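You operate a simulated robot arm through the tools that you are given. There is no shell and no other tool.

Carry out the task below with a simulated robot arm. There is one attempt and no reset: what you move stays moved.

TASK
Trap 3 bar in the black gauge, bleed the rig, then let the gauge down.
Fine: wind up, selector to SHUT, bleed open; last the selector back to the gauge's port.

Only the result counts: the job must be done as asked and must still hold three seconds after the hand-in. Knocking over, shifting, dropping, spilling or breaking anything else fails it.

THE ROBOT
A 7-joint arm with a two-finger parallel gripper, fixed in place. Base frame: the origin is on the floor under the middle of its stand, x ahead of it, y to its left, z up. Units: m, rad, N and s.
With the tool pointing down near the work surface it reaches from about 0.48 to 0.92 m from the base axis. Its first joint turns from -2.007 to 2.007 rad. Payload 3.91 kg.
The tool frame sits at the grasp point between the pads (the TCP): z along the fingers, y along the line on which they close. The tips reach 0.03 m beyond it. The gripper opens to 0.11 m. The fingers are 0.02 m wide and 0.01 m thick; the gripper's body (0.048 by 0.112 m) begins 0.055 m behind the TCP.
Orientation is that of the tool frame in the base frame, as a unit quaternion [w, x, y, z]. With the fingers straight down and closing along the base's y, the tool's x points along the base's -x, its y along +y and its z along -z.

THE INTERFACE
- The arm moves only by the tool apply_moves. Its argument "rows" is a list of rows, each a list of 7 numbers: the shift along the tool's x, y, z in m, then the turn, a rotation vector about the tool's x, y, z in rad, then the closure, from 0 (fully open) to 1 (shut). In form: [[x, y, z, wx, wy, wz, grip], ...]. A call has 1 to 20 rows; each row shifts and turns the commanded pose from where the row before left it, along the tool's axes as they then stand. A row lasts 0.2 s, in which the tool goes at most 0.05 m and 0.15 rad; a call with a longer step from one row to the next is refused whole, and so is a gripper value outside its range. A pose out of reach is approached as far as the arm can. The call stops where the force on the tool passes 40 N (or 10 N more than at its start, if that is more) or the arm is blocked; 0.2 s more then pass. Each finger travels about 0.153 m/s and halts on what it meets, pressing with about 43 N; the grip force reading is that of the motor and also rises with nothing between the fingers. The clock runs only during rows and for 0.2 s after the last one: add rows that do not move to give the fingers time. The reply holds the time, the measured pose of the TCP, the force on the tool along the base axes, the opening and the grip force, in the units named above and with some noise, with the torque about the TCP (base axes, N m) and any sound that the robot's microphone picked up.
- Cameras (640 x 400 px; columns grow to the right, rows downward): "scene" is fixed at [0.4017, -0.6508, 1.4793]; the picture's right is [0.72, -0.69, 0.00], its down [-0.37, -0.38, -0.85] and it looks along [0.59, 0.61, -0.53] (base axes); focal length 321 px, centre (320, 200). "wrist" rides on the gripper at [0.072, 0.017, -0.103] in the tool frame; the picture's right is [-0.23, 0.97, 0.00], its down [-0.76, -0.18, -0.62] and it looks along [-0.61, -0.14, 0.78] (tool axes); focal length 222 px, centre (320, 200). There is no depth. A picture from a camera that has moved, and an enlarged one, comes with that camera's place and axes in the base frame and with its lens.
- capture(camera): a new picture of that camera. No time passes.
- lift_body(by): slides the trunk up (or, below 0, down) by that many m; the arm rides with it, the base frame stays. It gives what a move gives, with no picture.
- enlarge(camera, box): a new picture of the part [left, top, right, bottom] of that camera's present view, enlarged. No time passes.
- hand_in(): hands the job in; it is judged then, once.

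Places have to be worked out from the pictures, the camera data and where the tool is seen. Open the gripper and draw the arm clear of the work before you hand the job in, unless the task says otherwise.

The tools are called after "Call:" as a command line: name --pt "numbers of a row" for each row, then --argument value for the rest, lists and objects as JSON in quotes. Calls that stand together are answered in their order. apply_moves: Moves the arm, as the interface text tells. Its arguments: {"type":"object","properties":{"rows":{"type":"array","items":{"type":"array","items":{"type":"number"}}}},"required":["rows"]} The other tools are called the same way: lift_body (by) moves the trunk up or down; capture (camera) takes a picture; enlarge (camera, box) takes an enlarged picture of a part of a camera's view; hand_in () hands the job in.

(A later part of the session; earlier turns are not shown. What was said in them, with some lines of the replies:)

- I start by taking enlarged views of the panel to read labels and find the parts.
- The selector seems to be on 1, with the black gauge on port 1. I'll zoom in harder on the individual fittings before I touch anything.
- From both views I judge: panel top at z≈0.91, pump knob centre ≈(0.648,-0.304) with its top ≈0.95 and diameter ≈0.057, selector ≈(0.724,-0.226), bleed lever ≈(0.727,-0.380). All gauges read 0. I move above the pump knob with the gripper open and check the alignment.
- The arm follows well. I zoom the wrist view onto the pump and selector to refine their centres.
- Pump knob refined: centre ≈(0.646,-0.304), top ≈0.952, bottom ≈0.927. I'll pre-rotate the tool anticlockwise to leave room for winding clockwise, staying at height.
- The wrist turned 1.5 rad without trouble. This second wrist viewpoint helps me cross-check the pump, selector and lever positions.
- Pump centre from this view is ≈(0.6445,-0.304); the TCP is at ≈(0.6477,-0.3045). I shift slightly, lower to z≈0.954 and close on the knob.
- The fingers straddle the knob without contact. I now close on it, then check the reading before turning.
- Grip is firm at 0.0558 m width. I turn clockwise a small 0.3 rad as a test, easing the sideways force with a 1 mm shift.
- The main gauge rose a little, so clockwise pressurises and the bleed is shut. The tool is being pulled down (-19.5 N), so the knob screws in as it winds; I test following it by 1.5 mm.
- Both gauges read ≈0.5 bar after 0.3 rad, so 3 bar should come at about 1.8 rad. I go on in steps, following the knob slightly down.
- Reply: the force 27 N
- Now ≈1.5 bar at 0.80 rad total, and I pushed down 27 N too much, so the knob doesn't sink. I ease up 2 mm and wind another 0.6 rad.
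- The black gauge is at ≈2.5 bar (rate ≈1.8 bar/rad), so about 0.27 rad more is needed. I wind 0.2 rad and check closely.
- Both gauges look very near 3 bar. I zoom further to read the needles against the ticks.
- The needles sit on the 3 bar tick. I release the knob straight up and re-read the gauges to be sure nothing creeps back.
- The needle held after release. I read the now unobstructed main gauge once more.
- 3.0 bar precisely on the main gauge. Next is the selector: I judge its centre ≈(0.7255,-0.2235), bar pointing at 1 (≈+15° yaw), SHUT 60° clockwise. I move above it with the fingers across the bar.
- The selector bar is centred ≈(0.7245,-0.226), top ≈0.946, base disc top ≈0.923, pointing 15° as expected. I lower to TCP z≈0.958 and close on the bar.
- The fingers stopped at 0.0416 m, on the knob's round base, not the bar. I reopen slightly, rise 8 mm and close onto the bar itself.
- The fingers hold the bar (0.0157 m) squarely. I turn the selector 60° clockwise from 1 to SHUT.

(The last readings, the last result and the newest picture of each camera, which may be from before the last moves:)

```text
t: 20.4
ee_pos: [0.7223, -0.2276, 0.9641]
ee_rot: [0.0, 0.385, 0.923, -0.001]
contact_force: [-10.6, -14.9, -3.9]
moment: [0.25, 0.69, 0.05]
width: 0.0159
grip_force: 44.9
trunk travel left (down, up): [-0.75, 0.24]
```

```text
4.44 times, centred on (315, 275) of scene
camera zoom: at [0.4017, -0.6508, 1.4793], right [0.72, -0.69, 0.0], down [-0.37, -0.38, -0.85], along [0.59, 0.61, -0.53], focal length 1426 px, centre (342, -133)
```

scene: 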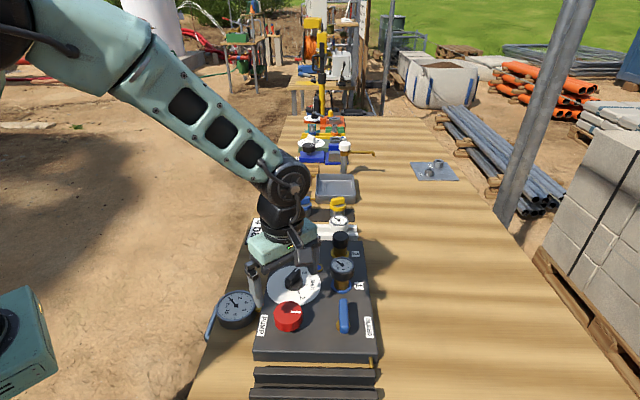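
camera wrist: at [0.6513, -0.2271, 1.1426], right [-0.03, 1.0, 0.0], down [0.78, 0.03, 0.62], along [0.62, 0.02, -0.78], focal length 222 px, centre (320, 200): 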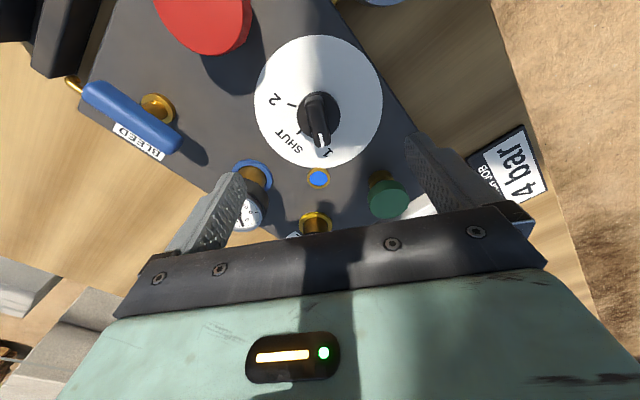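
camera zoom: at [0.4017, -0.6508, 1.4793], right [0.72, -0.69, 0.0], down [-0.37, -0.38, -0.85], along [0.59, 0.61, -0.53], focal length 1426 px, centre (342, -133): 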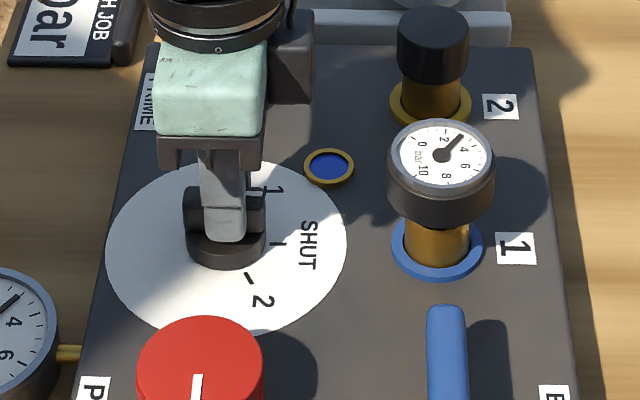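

The bar now points at SHUT (yaw ≈ -45°). I open only partly (pump knob is near), lift clear and inspect.

Call:
apply_moves --pt "0 0 0 0 0 0 0.65" --pt "0 0 0 0 0 0 0.6" --pt "0 0 -0.04 0 0 0 0.6" --pt "0 0 -0.04 0 0 0 0.6" --pt "0 0 0 0 0 0 0"

Call:
enlarge --camera "wrist" --box '[220, 60, 420, 210]'

Call:
enlarge --camera "scene" --box '[205, 230, 375, 350]'

```text
t: 21.6
ee_pos: [0.7241, -0.2264, 1.045]
ee_rot: [0.0, 0.383, 0.924, 0.0]
contact_force: [0.3, 0.4, -0.6]
moment: [0.03, -0.02, 0.01]
width: 0.1097
grip_force: 0.1
trunk travel left (down, up): [-0.75, 0.24]
```

```text
2.67 times, centred on (320, 135) of wrist
camera zoom: at [0.6857, -0.1624, 1.1485], right [0.85, 0.53, 0.0], down [0.41, -0.66, 0.62], along [0.33, -0.53, -0.78], focal length 592 px, centre (320, 373)
```

zoom: 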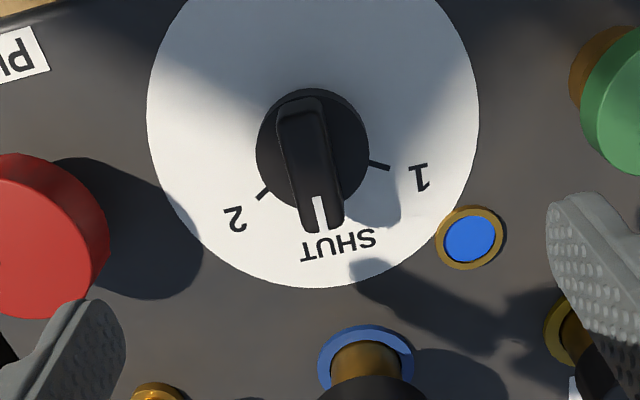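

```text
3.33 times, centred on (290, 290) of scene
camera zoom: at [0.4017, -0.6508, 1.4793], right [0.72, -0.69, 0.0], down [-0.37, -0.38, -0.85], along [0.59, 0.61, -0.53], focal length 1069 px, centre (420, -100)
```

zoom: 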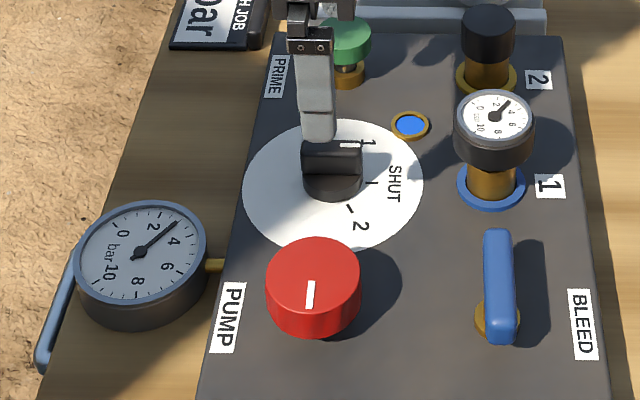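

SHUT is set and the black gauge still holds 3 bar. Now the bleed lever, centre ≈(0.727,-0.380) along +45°: I rotate the tool so the fingers straddle it and move above it.

Call:
apply_moves --pt "0 0 0 0 0 -0.1428 0.3" --pt "0 0 0 0 0 -0.1428 0.3" --pt "0 0 0 0 0 -0.1428 0.3" --pt "0 0 0 0 0 -0.1428 0.3" --pt "0 0 0 0 0 -0.1428 0.3" --pt "0 0 0 0 0 -0.1428 0.3" --pt "0 0 0 0 0 -0.1428 0.3" --pt "0 0 0 0 0 -0.1428 0.3" --pt "0 0 0 0 0 -0.1428 0.3" --pt "0 0 0 0 0 -0.1428 0.3" --pt "0 0 0 0 0 -0.1428 0.3" --pt "0.0266 -0.0277 0 0 0 0 0.3" --pt "0.0266 -0.0277 0 0 0 0 0.3" --pt "0.0266 -0.0277 0 0 0 0 0.3" --pt "0.0266 -0.0277 0 0 0 0 0.3" --pt "0 0 0 0 0 0 0.3"

Call:
capture --camera "wrist"

Call:
enlarge --camera "wrist" --box '[220, 60, 420, 210]'

Call:
enlarge --camera "scene" --box '[305, 280, 405, 350]'

```text
t: 25.0
ee_pos: [0.7275, -0.3793, 1.0451]
ee_rot: [0.0, -0.382, 0.924, 0.0]
contact_force: [0.4, 0.2, 0.0]
moment: [0.02, 0.04, 0.05]
width: 0.0769
grip_force: 0.0
trunk travel left (down, up): [-0.75, 0.24]
```

```text
taken
camera wrist: at [0.6637, -0.419, 1.1486], right [-0.53, 0.85, 0.0], down [0.67, 0.41, 0.62], along [0.53, 0.33, -0.78], focal length 222 px, centre (320, 200)
```

wrist: 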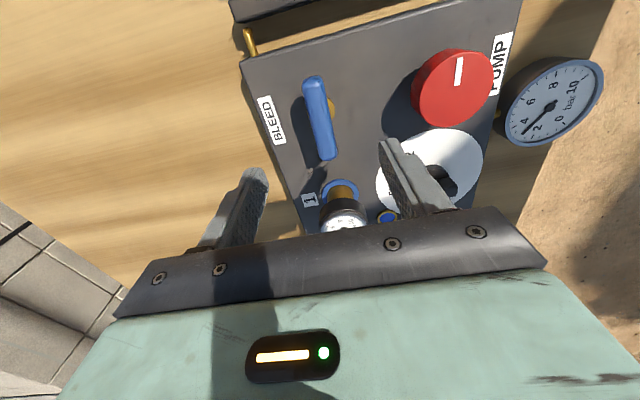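

```text
2.67 times, centred on (320, 135) of wrist
camera zoom: at [0.6637, -0.419, 1.1486], right [-0.53, 0.85, 0.0], down [0.67, 0.41, 0.62], along [0.53, 0.33, -0.78], focal length 592 px, centre (320, 373)
```

zoom: 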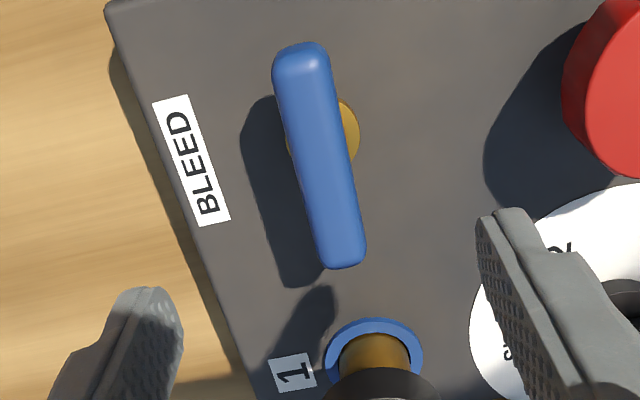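

```text
5.71 times, centred on (355, 315) of scene
camera zoom: at [0.4017, -0.6508, 1.4793], right [0.72, -0.69, 0.0], down [-0.37, -0.38, -0.85], along [0.59, 0.61, -0.53], focal length 1833 px, centre (120, -457)
```

zoom: 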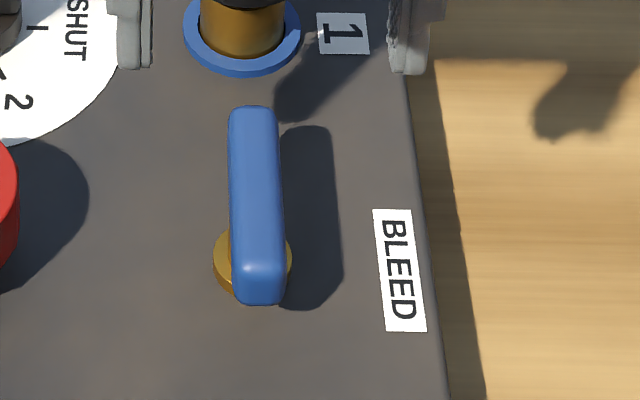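

Lever top ≈0.95, pivot ≈(0.7255,-0.380) at its middle. I lower to TCP z≈0.96 and close across it.

Call:
apply_moves --pt "0.0013 0.0009 0.028 0 0 0 0.3" --pt "0 0 0.028 0 0 0 0.3" --pt "0 0 0.029 0 0 0 0.3" --pt "0 0 0 0 0 0 0.6" --pt "0 0 0 0 0 0 1" --pt "0 0 0 0 0 0 1"

Call:
enlarge --camera "wrist" --box '[220, 60, 420, 210]'

Call:
enlarge --camera "scene" --box '[305, 280, 405, 350]'

```text
t: 26.4
ee_pos: [0.7241, -0.3785, 0.9593]
ee_rot: [-0.001, -0.382, 0.924, 0.001]
contact_force: [-5.1, 2.8, -1.8]
moment: [0.02, -0.08, 0.4]
width: 0.0179
grip_force: 44.7
trunk travel left (down, up): [-0.75, 0.24]
```

```text
2.67 times, centred on (320, 135) of wrist
camera zoom: at [0.6621, -0.4178, 1.0631], right [-0.53, 0.85, 0.0], down [0.67, 0.41, 0.62], along [0.53, 0.33, -0.78], focal length 592 px, centre (320, 373)
```

zoom: 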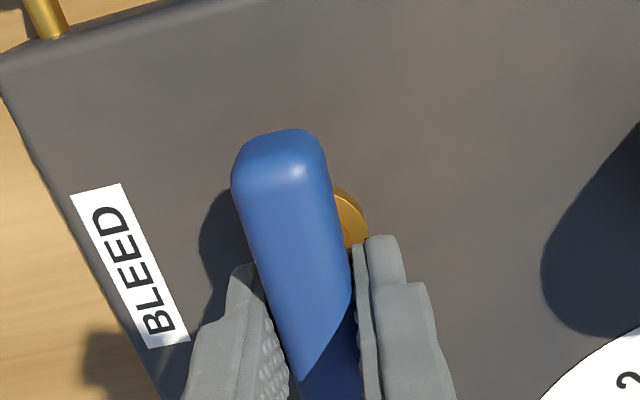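

```text
5.71 times, centred on (355, 315) of scene
camera zoom: at [0.4017, -0.6508, 1.4793], right [0.72, -0.69, 0.0], down [-0.37, -0.38, -0.85], along [0.59, 0.61, -0.53], focal length 1833 px, centre (120, -457)
```

zoom: 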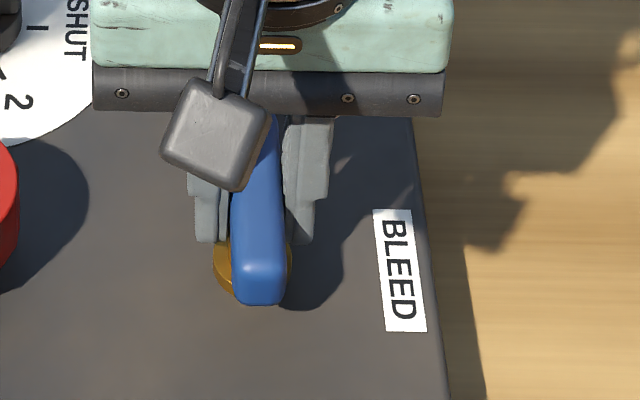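

Grip 0.0179 m on the lever. I don't know which way it opens, so I test 0.15 rad anticlockwise-neutral small step first: clockwise, watching the moment and gauge.

Call:
apply_moves --pt "0 -0.0003 0 0 0 0.08 1" --pt "0 -0.0003 0 0 0 0.08 1" --pt "0 0 0 0 0 0 1"

Call:
enlarge --camera "wrist" --box '[220, 60, 420, 210]'

Call:
enlarge --camera "scene" --box '[205, 240, 395, 350]'

```text
t: 27.2
ee_pos: [0.7246, -0.3789, 0.9603]
ee_rot: [-0.001, -0.307, 0.952, 0.002]
contact_force: [-13.2, 6.4, -8.1]
moment: [-0.57, 0.34, 1.21]
width: 0.0215
grip_force: 45.2
trunk travel left (down, up): [-0.75, 0.24]
```

```text
2.67 times, centred on (320, 135) of wrist
camera zoom: at [0.6563, -0.4077, 1.0633], right [-0.38, 0.92, 0.0], down [0.72, 0.3, 0.62], along [0.57, 0.24, -0.78], focal length 592 px, centre (320, 373)
```

zoom: 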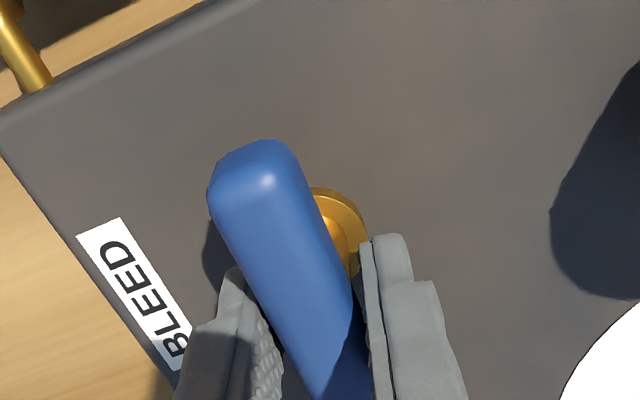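

```text
3.37 times, centred on (300, 295) of scene
camera zoom: at [0.4017, -0.6508, 1.4793], right [0.72, -0.69, 0.0], down [-0.37, -0.38, -0.85], along [0.59, 0.61, -0.53], focal length 1080 px, centre (387, -120)
```

zoom: 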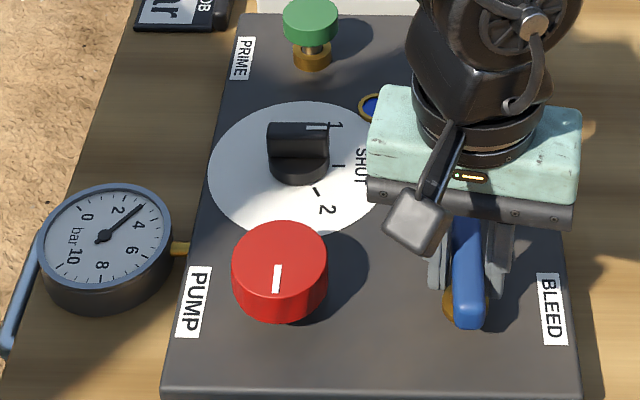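

Width spread and moment rose to 1.2 N·m while the lever stayed: that side is the stop. I reverse and try anticlockwise.

Call:
apply_moves --pt "0 0.0003 0 0 0 -0.08 1" --pt "0 0.0003 0 0 0 -0.08 1" --pt "0 0.0003 0 0 0 -0.08 1" --pt "0 0.0003 0 0 0 -0.08 1" --pt "0 0 0 0 0 0 1"

Call:
enlarge --camera "wrist" --box '[220, 60, 420, 210]'

Call:
enlarge --camera "scene" --box '[205, 240, 395, 350]'

```text
t: 28.4
ee_pos: [0.7253, -0.377, 0.959]
ee_rot: [-0.001, -0.455, 0.89, 0.0]
contact_force: [-11.1, 18.4, -14.8]
moment: [0.38, -0.17, -0.19]
width: 0.018
grip_force: 44.9
trunk travel left (down, up): [-0.75, 0.24]
```

```text
2.67 times, centred on (320, 135) of wrist
camera zoom: at [0.669, -0.4265, 1.0632], right [-0.66, 0.75, 0.0], down [0.59, 0.51, 0.62], along [0.47, 0.41, -0.78], focal length 592 px, centre (320, 373)
```

zoom: 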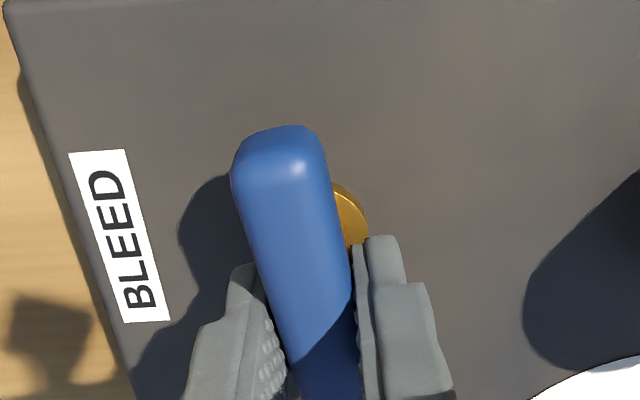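

```text
3.37 times, centred on (300, 295) of scene
camera zoom: at [0.4017, -0.6508, 1.4793], right [0.72, -0.69, 0.0], down [-0.37, -0.38, -0.85], along [0.59, 0.61, -0.53], focal length 1080 px, centre (387, -120)
```

zoom: 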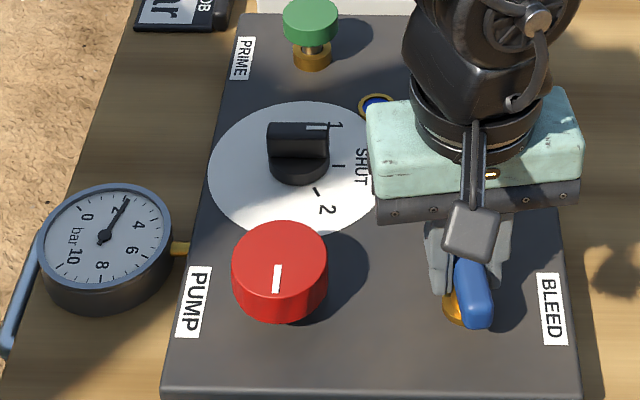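

The lever turns anticlockwise and the main gauge is falling, while the black gauge is isolated. I continue, shifting along the arc since the pivot lies nearer the lever's near end.

Call:
apply_moves --pt "0 0.0013 0.0008 0 0 -0.05 1" --pt "0 0.0011 0 0 0 -0.12 1" --pt "0 0.0011 0 0 0 -0.12 1" --pt "0 0.0011 0 0 0 -0.12 1" --pt "0 0 0 0 0 0 1"

Call:
enlarge --camera "wrist" --box '[220, 60, 420, 210]'

Call:
enlarge --camera "scene" --box '[205, 240, 395, 350]'

```text
t: 29.6
ee_pos: [0.7232, -0.3761, 0.9598]
ee_rot: [0.0, -0.628, 0.779, -0.001]
contact_force: [8.2, 13.2, -8.3]
moment: [0.93, 0.04, 0.06]
width: 0.018
grip_force: 45.1
trunk travel left (down, up): [-0.75, 0.24]
```

```text
2.67 times, centred on (320, 135) of wrist
camera zoom: at [0.6907, -0.4437, 1.0633], right [-0.9, 0.43, 0.0], down [0.33, 0.71, 0.62], along [0.27, 0.56, -0.78], focal length 592 px, centre (320, 373)
```

zoom: 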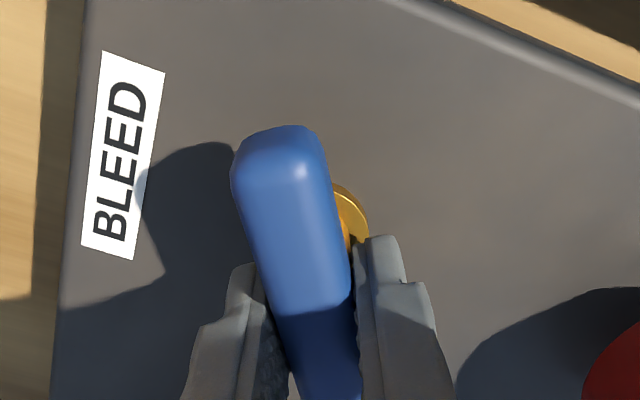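

```text
3.37 times, centred on (300, 295) of scene
camera zoom: at [0.4017, -0.6508, 1.4793], right [0.72, -0.69, 0.0], down [-0.37, -0.38, -0.85], along [0.59, 0.61, -0.53], focal length 1080 px, centre (387, -120)
```

zoom: 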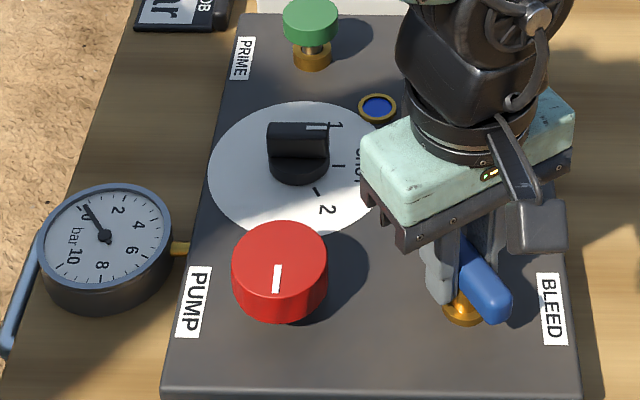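

The rig gauge is nearly at 0. I continue opening the lever towards its full quarter turn.

Call:
apply_moves --pt "-0.0008 0.0005 0.0005 0 0 -0.12 1" --pt "0 0.0009 0 0 0 -0.12 1" --pt "0 0.0009 0 0 0 -0.12 1" --pt "0 0.0009 0 0 0 -0.12 1" --pt "0 0 0 0 0 0 1"

Call:
enlarge --camera "wrist" --box '[220, 60, 420, 210]'

Call:
enlarge --camera "scene" --box '[205, 240, 395, 350]'

```text
t: 30.8
ee_pos: [0.7211, -0.3764, 0.9597]
ee_rot: [0.0, 0.794, -0.607, 0.002]
contact_force: [24.6, 2.9, 5.6]
moment: [0.48, 0.2, 0.22]
width: 0.0177
grip_force: 45.2
trunk travel left (down, up): [-0.75, 0.24]
```

```text
2.67 times, centred on (320, 135) of wrist
camera zoom: at [0.7227, -0.4508, 1.0635], right [-1.0, -0.04, 0.0], down [-0.03, 0.78, 0.62], along [-0.02, 0.62, -0.78], focal length 592 px, centre (320, 373)
```

zoom: 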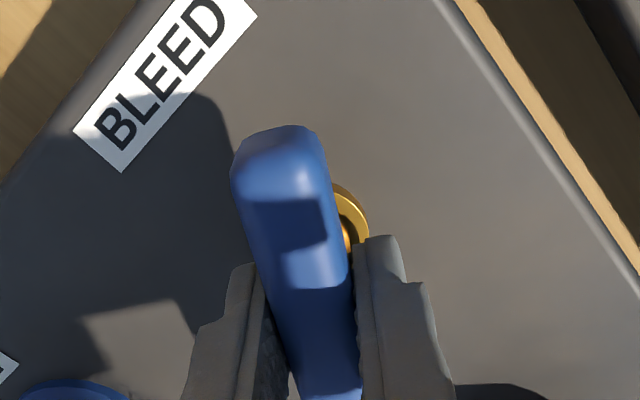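

```text
3.37 times, centred on (300, 295) of scene
camera zoom: at [0.4017, -0.6508, 1.4793], right [0.72, -0.69, 0.0], down [-0.37, -0.38, -0.85], along [0.59, 0.61, -0.53], focal length 1080 px, centre (387, -120)
```

zoom: 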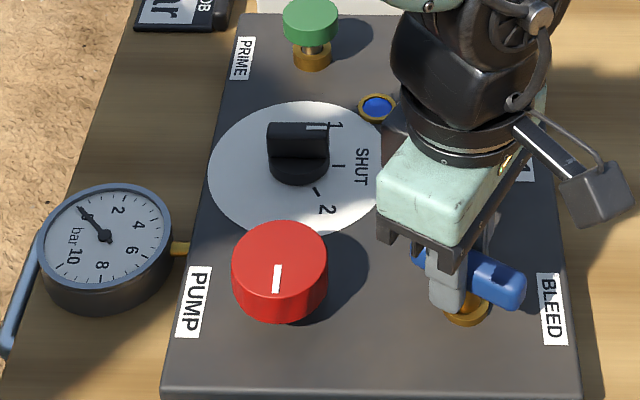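

The rig gauge reads 0. I take off the sideways load (2 mm) and finish the quarter turn.

Call:
apply_moves --pt "0 -0.0018 0 0 0 0 1" --pt "0 0.0004 0 0 0 -0.12 1" --pt "0 0.0004 0 0 0 -0.12 1" --pt "0 0.0004 0 0 0 -0.12 1" --pt "0 0 0 0 0 0 1"

Call:
enlarge --camera "wrist" --box '[220, 60, 420, 210]'

Call:
enlarge --camera "scene" --box '[205, 240, 395, 350]'

```text
t: 32.0
ee_pos: [0.7178, -0.3779, 0.9599]
ee_rot: [0.001, 0.89, -0.456, 0.001]
contact_force: [11.4, -7.3, 19.8]
moment: [-0.33, -0.43, 0.14]
width: 0.0179
grip_force: 45.1
trunk travel left (down, up): [-0.75, 0.24]
```

```text
2.67 times, centred on (320, 135) of wrist
camera zoom: at [0.7472, -0.446, 1.0634], right [-0.92, -0.38, 0.0], down [-0.3, 0.72, 0.62], along [-0.24, 0.57, -0.78], focal length 592 px, centre (320, 373)
```

zoom: 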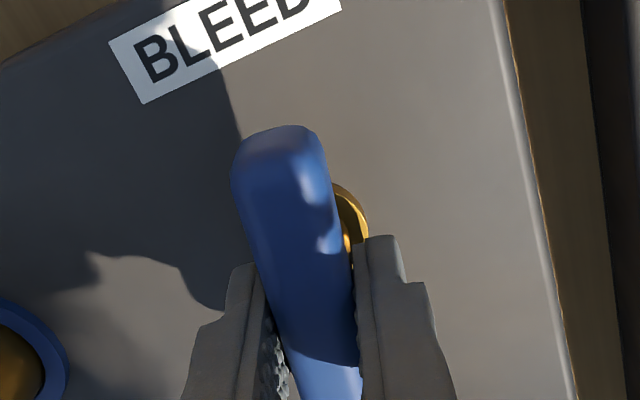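

```text
3.37 times, centred on (300, 295) of scene
camera zoom: at [0.4017, -0.6508, 1.4793], right [0.72, -0.69, 0.0], down [-0.37, -0.38, -0.85], along [0.59, 0.61, -0.53], focal length 1080 px, centre (387, -120)
```

zoom: 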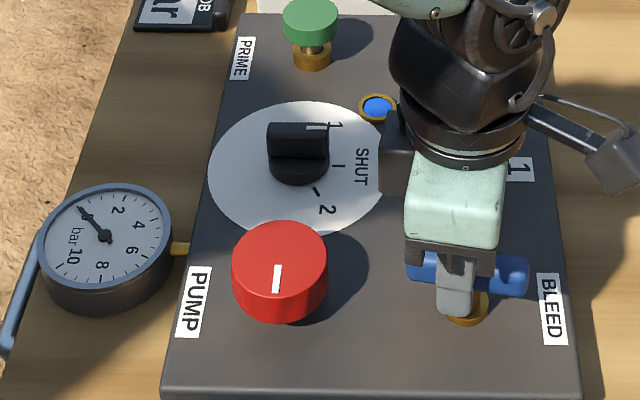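

Lever is at ≈81°. I ease the vertical load and add the last ≈0.14 rad.

Call:
apply_moves --pt "0 -0.0006 -0.0014 0 0 -0.05 1" --pt "0 0.0002 0 0 0 -0.05 1" --pt "0 0.0002 0 0 0 -0.04 1" --pt "0 0 0 0 0 0 1"

Call:
enlarge --camera "scene" --box '[205, 240, 395, 350]'

```text
t: 33.0
ee_pos: [0.7181, -0.3763, 0.9598]
ee_rot: [0.001, 0.919, -0.393, 0.0]
contact_force: [5.7, -16.8, 5.7]
moment: [-0.7, -1.0, 0.08]
width: 0.0177
grip_force: 44.8
trunk travel left (down, up): [-0.75, 0.24]
```

```text
3.37 times, centred on (300, 295) of scene
camera zoom: at [0.4017, -0.6508, 1.4793], right [0.72, -0.69, 0.0], down [-0.37, -0.38, -0.85], along [0.59, 0.61, -0.53], focal length 1080 px, centre (387, -120)
```

zoom: 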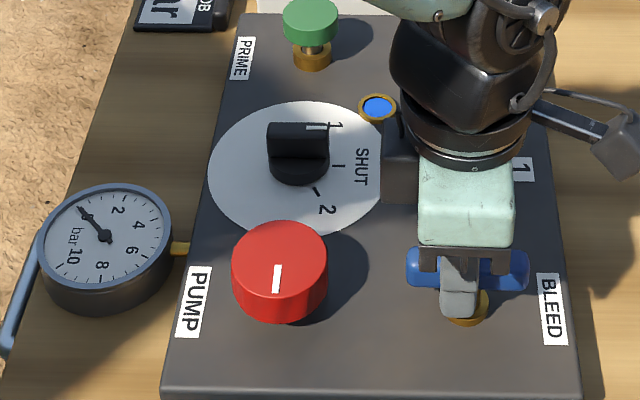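

The lever is across the panel (≈89°, fully open) and the rig gauge is at 0. I release and lift clear.

Call:
apply_moves --pt "0 0 0 0 0 0 0.65" --pt "0 0 0 0 0 0 0.55" --pt "0 0 -0.04 0 0 0 0.55" --pt "0 0 -0.045 0 0 0 0.55" --pt "0 0 0 0 0 0 0.3"

Call:
capture --camera "wrist"

Call:
enlarge --camera "scene" --box '[205, 230, 395, 350]'

```text
t: 34.2
ee_pos: [0.7191, -0.3748, 1.0463]
ee_rot: [-0.001, 0.919, -0.393, 0.0]
contact_force: [-0.2, -0.3, 0.0]
moment: [0.01, -0.03, -0.02]
width: 0.0771
grip_force: 0.0
trunk travel left (down, up): [-0.75, 0.24]
```

```text
taken
camera wrist: at [0.7572, -0.4393, 1.1496], right [-0.86, -0.51, 0.0], down [-0.4, 0.67, 0.62], along [-0.32, 0.54, -0.78], focal length 222 px, centre (320, 200)
```

wrist: 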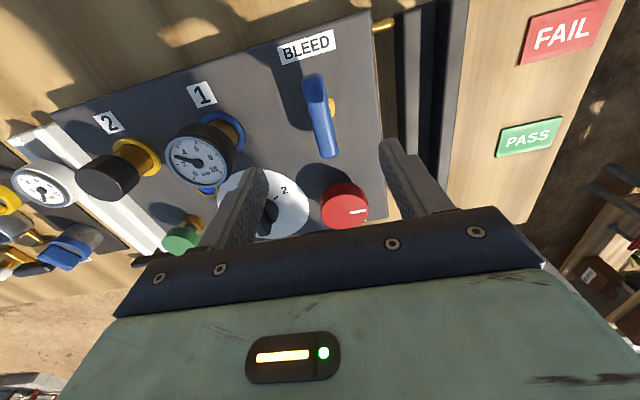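

```text
3.33 times, centred on (300, 290) of scene
camera zoom: at [0.4017, -0.6508, 1.4793], right [0.72, -0.69, 0.0], down [-0.37, -0.38, -0.85], along [0.59, 0.61, -0.53], focal length 1069 px, centre (387, -100)
```

zoom: 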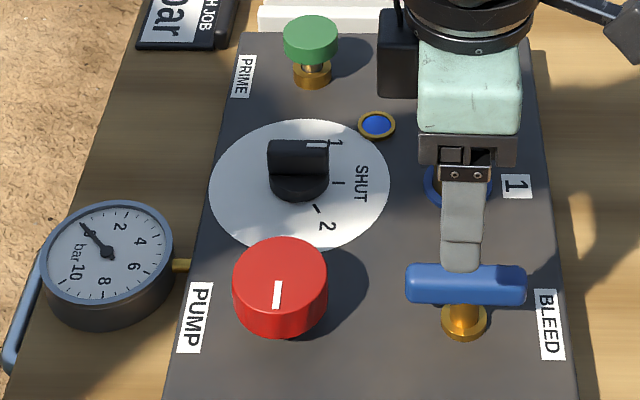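

The bleed lever is fully across. I check that the black gauge still holds 3 bar and the main gauge is at zero.

Call:
enlarge --camera "wrist" --box '[150, 110, 260, 200]'

Call:
enlarge --camera "scene" --box '[215, 285, 259, 325]'

```text
4.44 times, centred on (205, 155) of wrist
camera zoom: at [0.7572, -0.4393, 1.1496], right [-0.86, -0.51, 0.0], down [-0.4, 0.67, 0.62], along [-0.32, 0.54, -0.78], focal length 987 px, centre (831, 400)
```

zoom: 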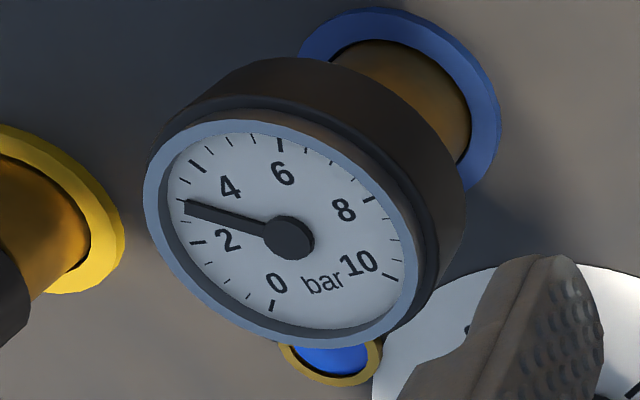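

```text
10.00 times, centred on (237, 305) of scene
camera zoom: at [0.4017, -0.6508, 1.4793], right [0.72, -0.69, 0.0], down [-0.37, -0.38, -0.85], along [0.59, 0.61, -0.53], focal length 3208 px, centre (1150, -850)
```

zoom: 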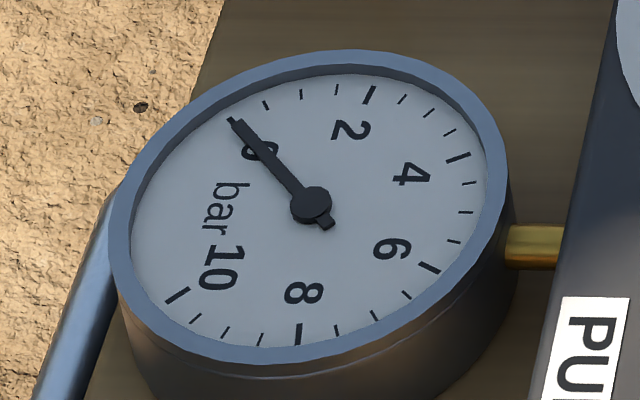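

Black gauge holds 3 bar, rig at 0. Now I turn the wrist back (at height) to the orientation used for the selector at SHUT.

Call:
apply_moves --pt "0 0 -0.02 0 0 0.15 0.3" --pt "0 0 0 0 0 0.15 0.3" --pt "0 0 0 0 0 0.15 0.3" --pt "0 0 0 0 0 0.15 0.3" --pt "0 0 0 0 0 0.15 0.3" --pt "0 0 0 0 0 0.15 0.3" --pt "0 0 0 0 0 0.15 0.3" --pt "0 0 0 0 0 0.15 0.3" --pt "0 0 0 0 0 0.15 0.3" --pt "0 0 0 0 0 0.15 0.3" --pt "0 0 0 0 0 0.15 0.3" --pt "0 0 0 0 0 0.15 0.3" --pt "0 0 0 0 0 0.15 0.3" --pt "0 0 0 0 0 0.15 0.3" --pt "0 0 0 0 0 0.15 0.3" --pt "0 0 0 0 0 0.15 0.3" --pt "0 0 0 0 0 0.15 0.3" --pt "0 0 0 0 0 0.15 0.3" --pt "0 0 0 0 0 0.15 0.3" --pt "0 0 0 0 0 0.15 0.3"

```text
t: 38.4
ee_pos: [0.7188, -0.3753, 1.0651]
ee_rot: [-0.001, 0.328, 0.945, 0.0]
contact_force: [-0.7, 0.1, -0.2]
moment: [-0.01, -0.01, -0.03]
width: 0.0773
grip_force: 0.1
trunk travel left (down, up): [-0.75, 0.24]
```

Orientation is nearly right; I finish the turn and move back above the selector.

Call:
apply_moves --pt "0 0 0 0 0 0.117 0.3" --pt "0.0254 0.0268 0 0 0 0 0.3" --pt "0.0254 0.0268 0 0 0 0 0.3" --pt "0.0254 0.0268 0 0 0 0 0.3" --pt "0.0254 0.0268 0 0 0 0 0.3" --pt "0 0 0.025 0 0 0 0.5" --pt "0 0 0 0 0 0 0.5"

Call:
enlarge --camera "wrist" --box '[220, 60, 420, 210]'

Call:
enlarge --camera "scene" --box '[255, 230, 375, 320]'

```text
t: 40.0
ee_pos: [0.7227, -0.2285, 1.0395]
ee_rot: [0.001, 0.381, 0.924, -0.001]
contact_force: [0.8, -0.1, 1.8]
moment: [-0.01, -0.01, 0.01]
width: 0.0548
grip_force: 0.3
trunk travel left (down, up): [-0.75, 0.24]
```

```text
2.67 times, centred on (320, 135) of wrist
camera zoom: at [0.6835, -0.1655, 1.1437], right [0.85, 0.53, 0.0], down [0.42, -0.66, 0.62], along [0.33, -0.53, -0.78], focal length 592 px, centre (320, 373)
```

zoom: 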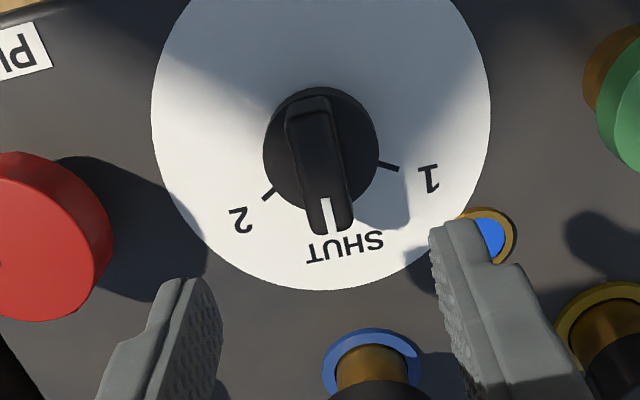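

```text
4.44 times, centred on (315, 275) of scene
camera zoom: at [0.4017, -0.6508, 1.4793], right [0.72, -0.69, 0.0], down [-0.37, -0.38, -0.85], along [0.59, 0.61, -0.53], focal length 1426 px, centre (342, -133)
```

zoom: 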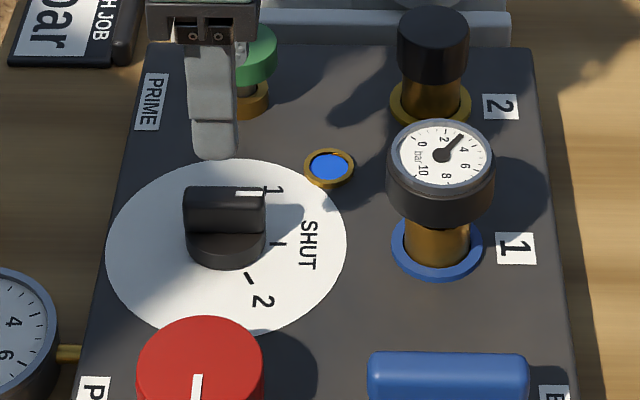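

Aligned over the bar at SHUT. I lower to TCP z≈0.966 and close on the bar.

Call:
apply_moves --pt "0 0.0008 0.025 0 0 0 0.5" --pt "0 0 0.025 0 0 0 0.5" --pt "0 0 0.0238 0 0 0 0.5" --pt "0 0 0 0 0 0 0.8" --pt "0 0 0 0 0 0 1" --pt "0 0 0 0 0 0 1"

Call:
enlarge --camera "wrist" --box '[220, 80, 420, 230]'

```text
t: 41.4
ee_pos: [0.7222, -0.2266, 0.9673]
ee_rot: [0.0, 0.38, 0.925, 0.001]
contact_force: [-2.8, -1.4, -0.9]
moment: [-0.21, -0.31, 0.01]
width: 0.0157
grip_force: 45.1
trunk travel left (down, up): [-0.75, 0.24]
```

```text
2.67 times, centred on (320, 155) of wrist
camera zoom: at [0.6836, -0.1644, 1.07], right [0.85, 0.53, 0.0], down [0.42, -0.66, 0.62], along [0.33, -0.53, -0.78], focal length 592 px, centre (320, 320)
```

zoom: 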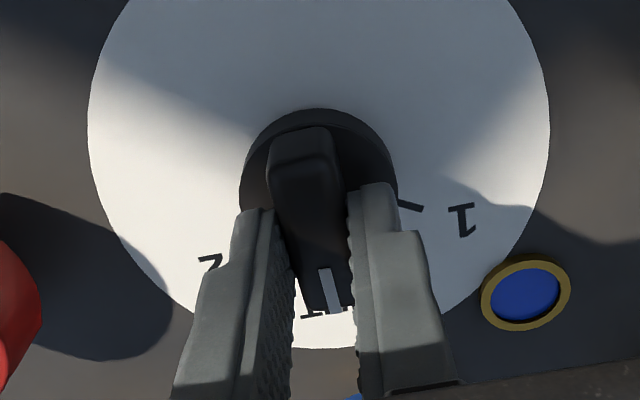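

Grip on the bar is centred with low forces. I turn it 60° anticlockwise back to port 1.

Call:
apply_moves --pt "0 0 0 0 0 -0.105 1" --pt "0 0 0 0 0 -0.105 1" --pt "0 0 0 0 0 -0.105 1" --pt "0 0 0 0 0 -0.105 1" --pt "0 0 0 0 0 -0.105 1" --pt "0 0 0 0 0 -0.105 1" --pt "0 0 0 0 0 -0.105 1" --pt "0 0 0 0 0 -0.105 1" --pt "0 0 0 0 0 -0.105 1" --pt "0 0 0 0 0 -0.1 1" --pt "0 0 0 0 0 0 1"

Call:
enlarge --camera "wrist" --box '[220, 80, 420, 230]'

Call:
enlarge --camera "scene" --box '[205, 230, 395, 350]'

```text
t: 43.8
ee_pos: [0.7238, -0.2254, 0.9664]
ee_rot: [0.0, -0.131, 0.991, 0.0]
contact_force: [5.7, 15.8, -3.8]
moment: [0.34, 0.0, -0.23]
width: 0.016
grip_force: 44.8
trunk travel left (down, up): [-0.75, 0.24]
```

```text
2.67 times, centred on (320, 155) of wrist
camera zoom: at [0.6492, -0.2287, 1.07], right [-0.04, 1.0, 0.0], down [0.78, 0.03, 0.62], along [0.62, 0.02, -0.78], focal length 592 px, centre (320, 320)
```

zoom: 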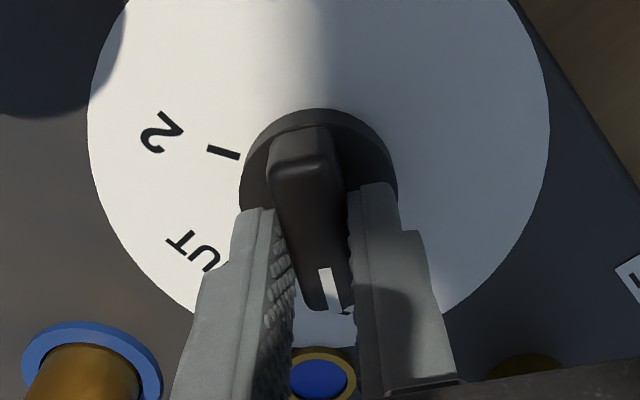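

```text
3.33 times, centred on (300, 290) of scene
camera zoom: at [0.4017, -0.6508, 1.4793], right [0.72, -0.69, 0.0], down [-0.37, -0.38, -0.85], along [0.59, 0.61, -0.53], focal length 1069 px, centre (387, -100)
```

zoom: 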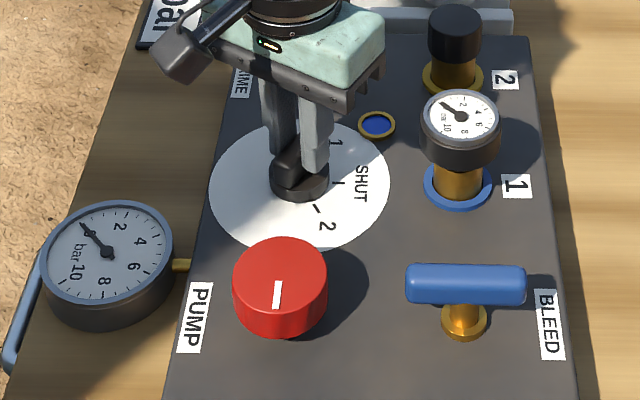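

The black gauge fell to zero. I release the bar, lift, and draw the arm clear.

Call:
apply_moves --pt "0 0 0 0 0 0 0.65" --pt "0 0 0 0 0 0 0.6" --pt "0 0 -0.04 0 0 0 0.6" --pt "0 0 -0.045 0 0 0 0.6" --pt "0 0 -0.045 0 0 0 0" --pt "0.03 0 -0.035 0 0 0 0" --pt "0.03 0 -0.035 0 0 0 0" --pt "0 0 0 0 0 0 0"

Call:
capture --camera "scene"

Call:
enlarge --camera "scene" --box '[325, 250, 360, 285]'

Call:
enlarge --camera "scene" --box '[205, 230, 395, 350]'

Call:
capture --camera "wrist"

```text
t: 45.6
ee_pos: [0.6644, -0.2426, 1.1663]
ee_rot: [0.001, -0.131, 0.991, 0.0]
contact_force: [-0.4, -0.1, 0.5]
moment: [-0.02, 0.01, -0.04]
width: 0.1099
grip_force: 0.0
trunk travel left (down, up): [-0.75, 0.24]
```

```text
taken
```

scene: 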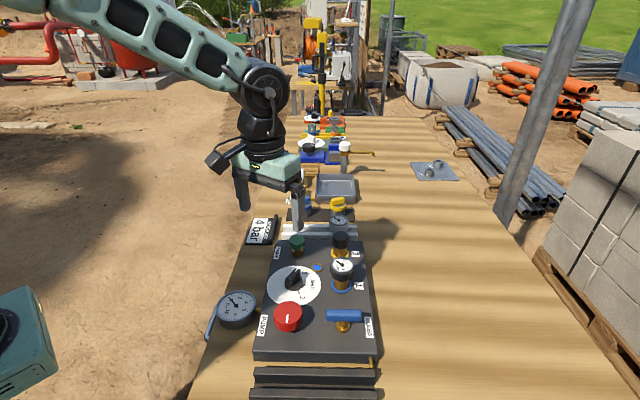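

```text
11.43 times, centred on (342, 268) of scene
camera zoom: at [0.4017, -0.6508, 1.4793], right [0.72, -0.69, 0.0], down [-0.37, -0.38, -0.85], along [0.59, 0.61, -0.53], focal length 3666 px, centre (63, -571)
```

zoom: 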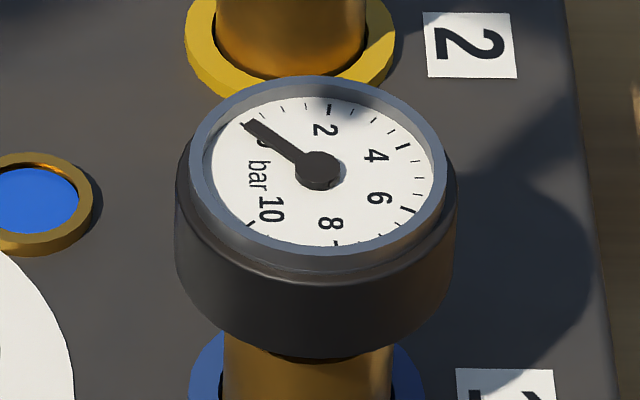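

```text
3.33 times, centred on (300, 290) of scene
camera zoom: at [0.4017, -0.6508, 1.4793], right [0.72, -0.69, 0.0], down [-0.37, -0.38, -0.85], along [0.59, 0.61, -0.53], focal length 1069 px, centre (387, -100)
```

zoom: 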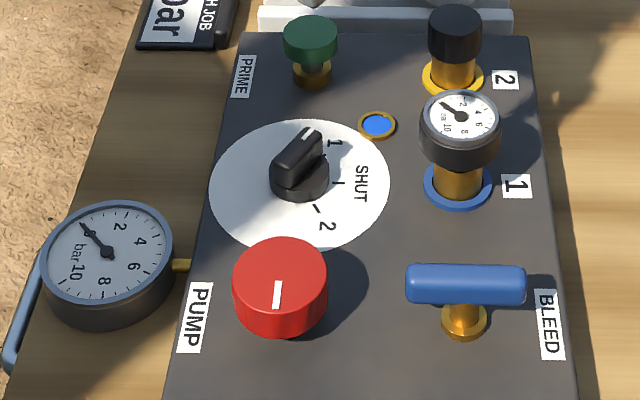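

```text
taken
camera wrist: at [0.5914, -0.2458, 1.2701], right [-0.03, 1.0, 0.0], down [0.78, 0.03, 0.62], along [0.62, 0.02, -0.78], focal length 222 px, centre (320, 200)
```

wrist: 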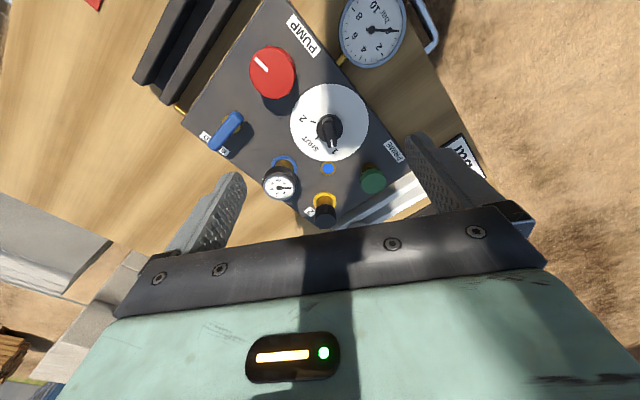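

Both gauges read 0, the selector is back on 1, the bleed lever is fully open, nothing else has moved, and the arm is open and clear. I hand the job in.

Call:
hand_in

```text
The job is handed in.
```

The job is done and handed in. I trapped 3 bar in the black gauge, bled the rig, then let the gauge down.

- **Wind up:** I turned the pump clockwise until both the main gauge and the black gauge read 3 bar. The reading held after I let go of the knob.
- **Trap:** I turned the selector from 1 to SHUT. The black gauge still read 3 bar after the bleed was opened.
- **Bleed:** The lever opens anticlockwise. I first tried it clockwise by mistake and met the stop, but the lever did not move. It is now turned about 89°, and the main gauge fell to 0.
- **Let down:** I turned the selector back to 1, the black gauge's port, and its needle dropped to 0.

At hand-in both gauges read 0, the selector was on 1 and the bleed was open. The gripper was open and the arm clear of the panel. I saw nothing else moved. I ignored the "BENCH JOB 4 bar" sign because you asked for 3 bar.
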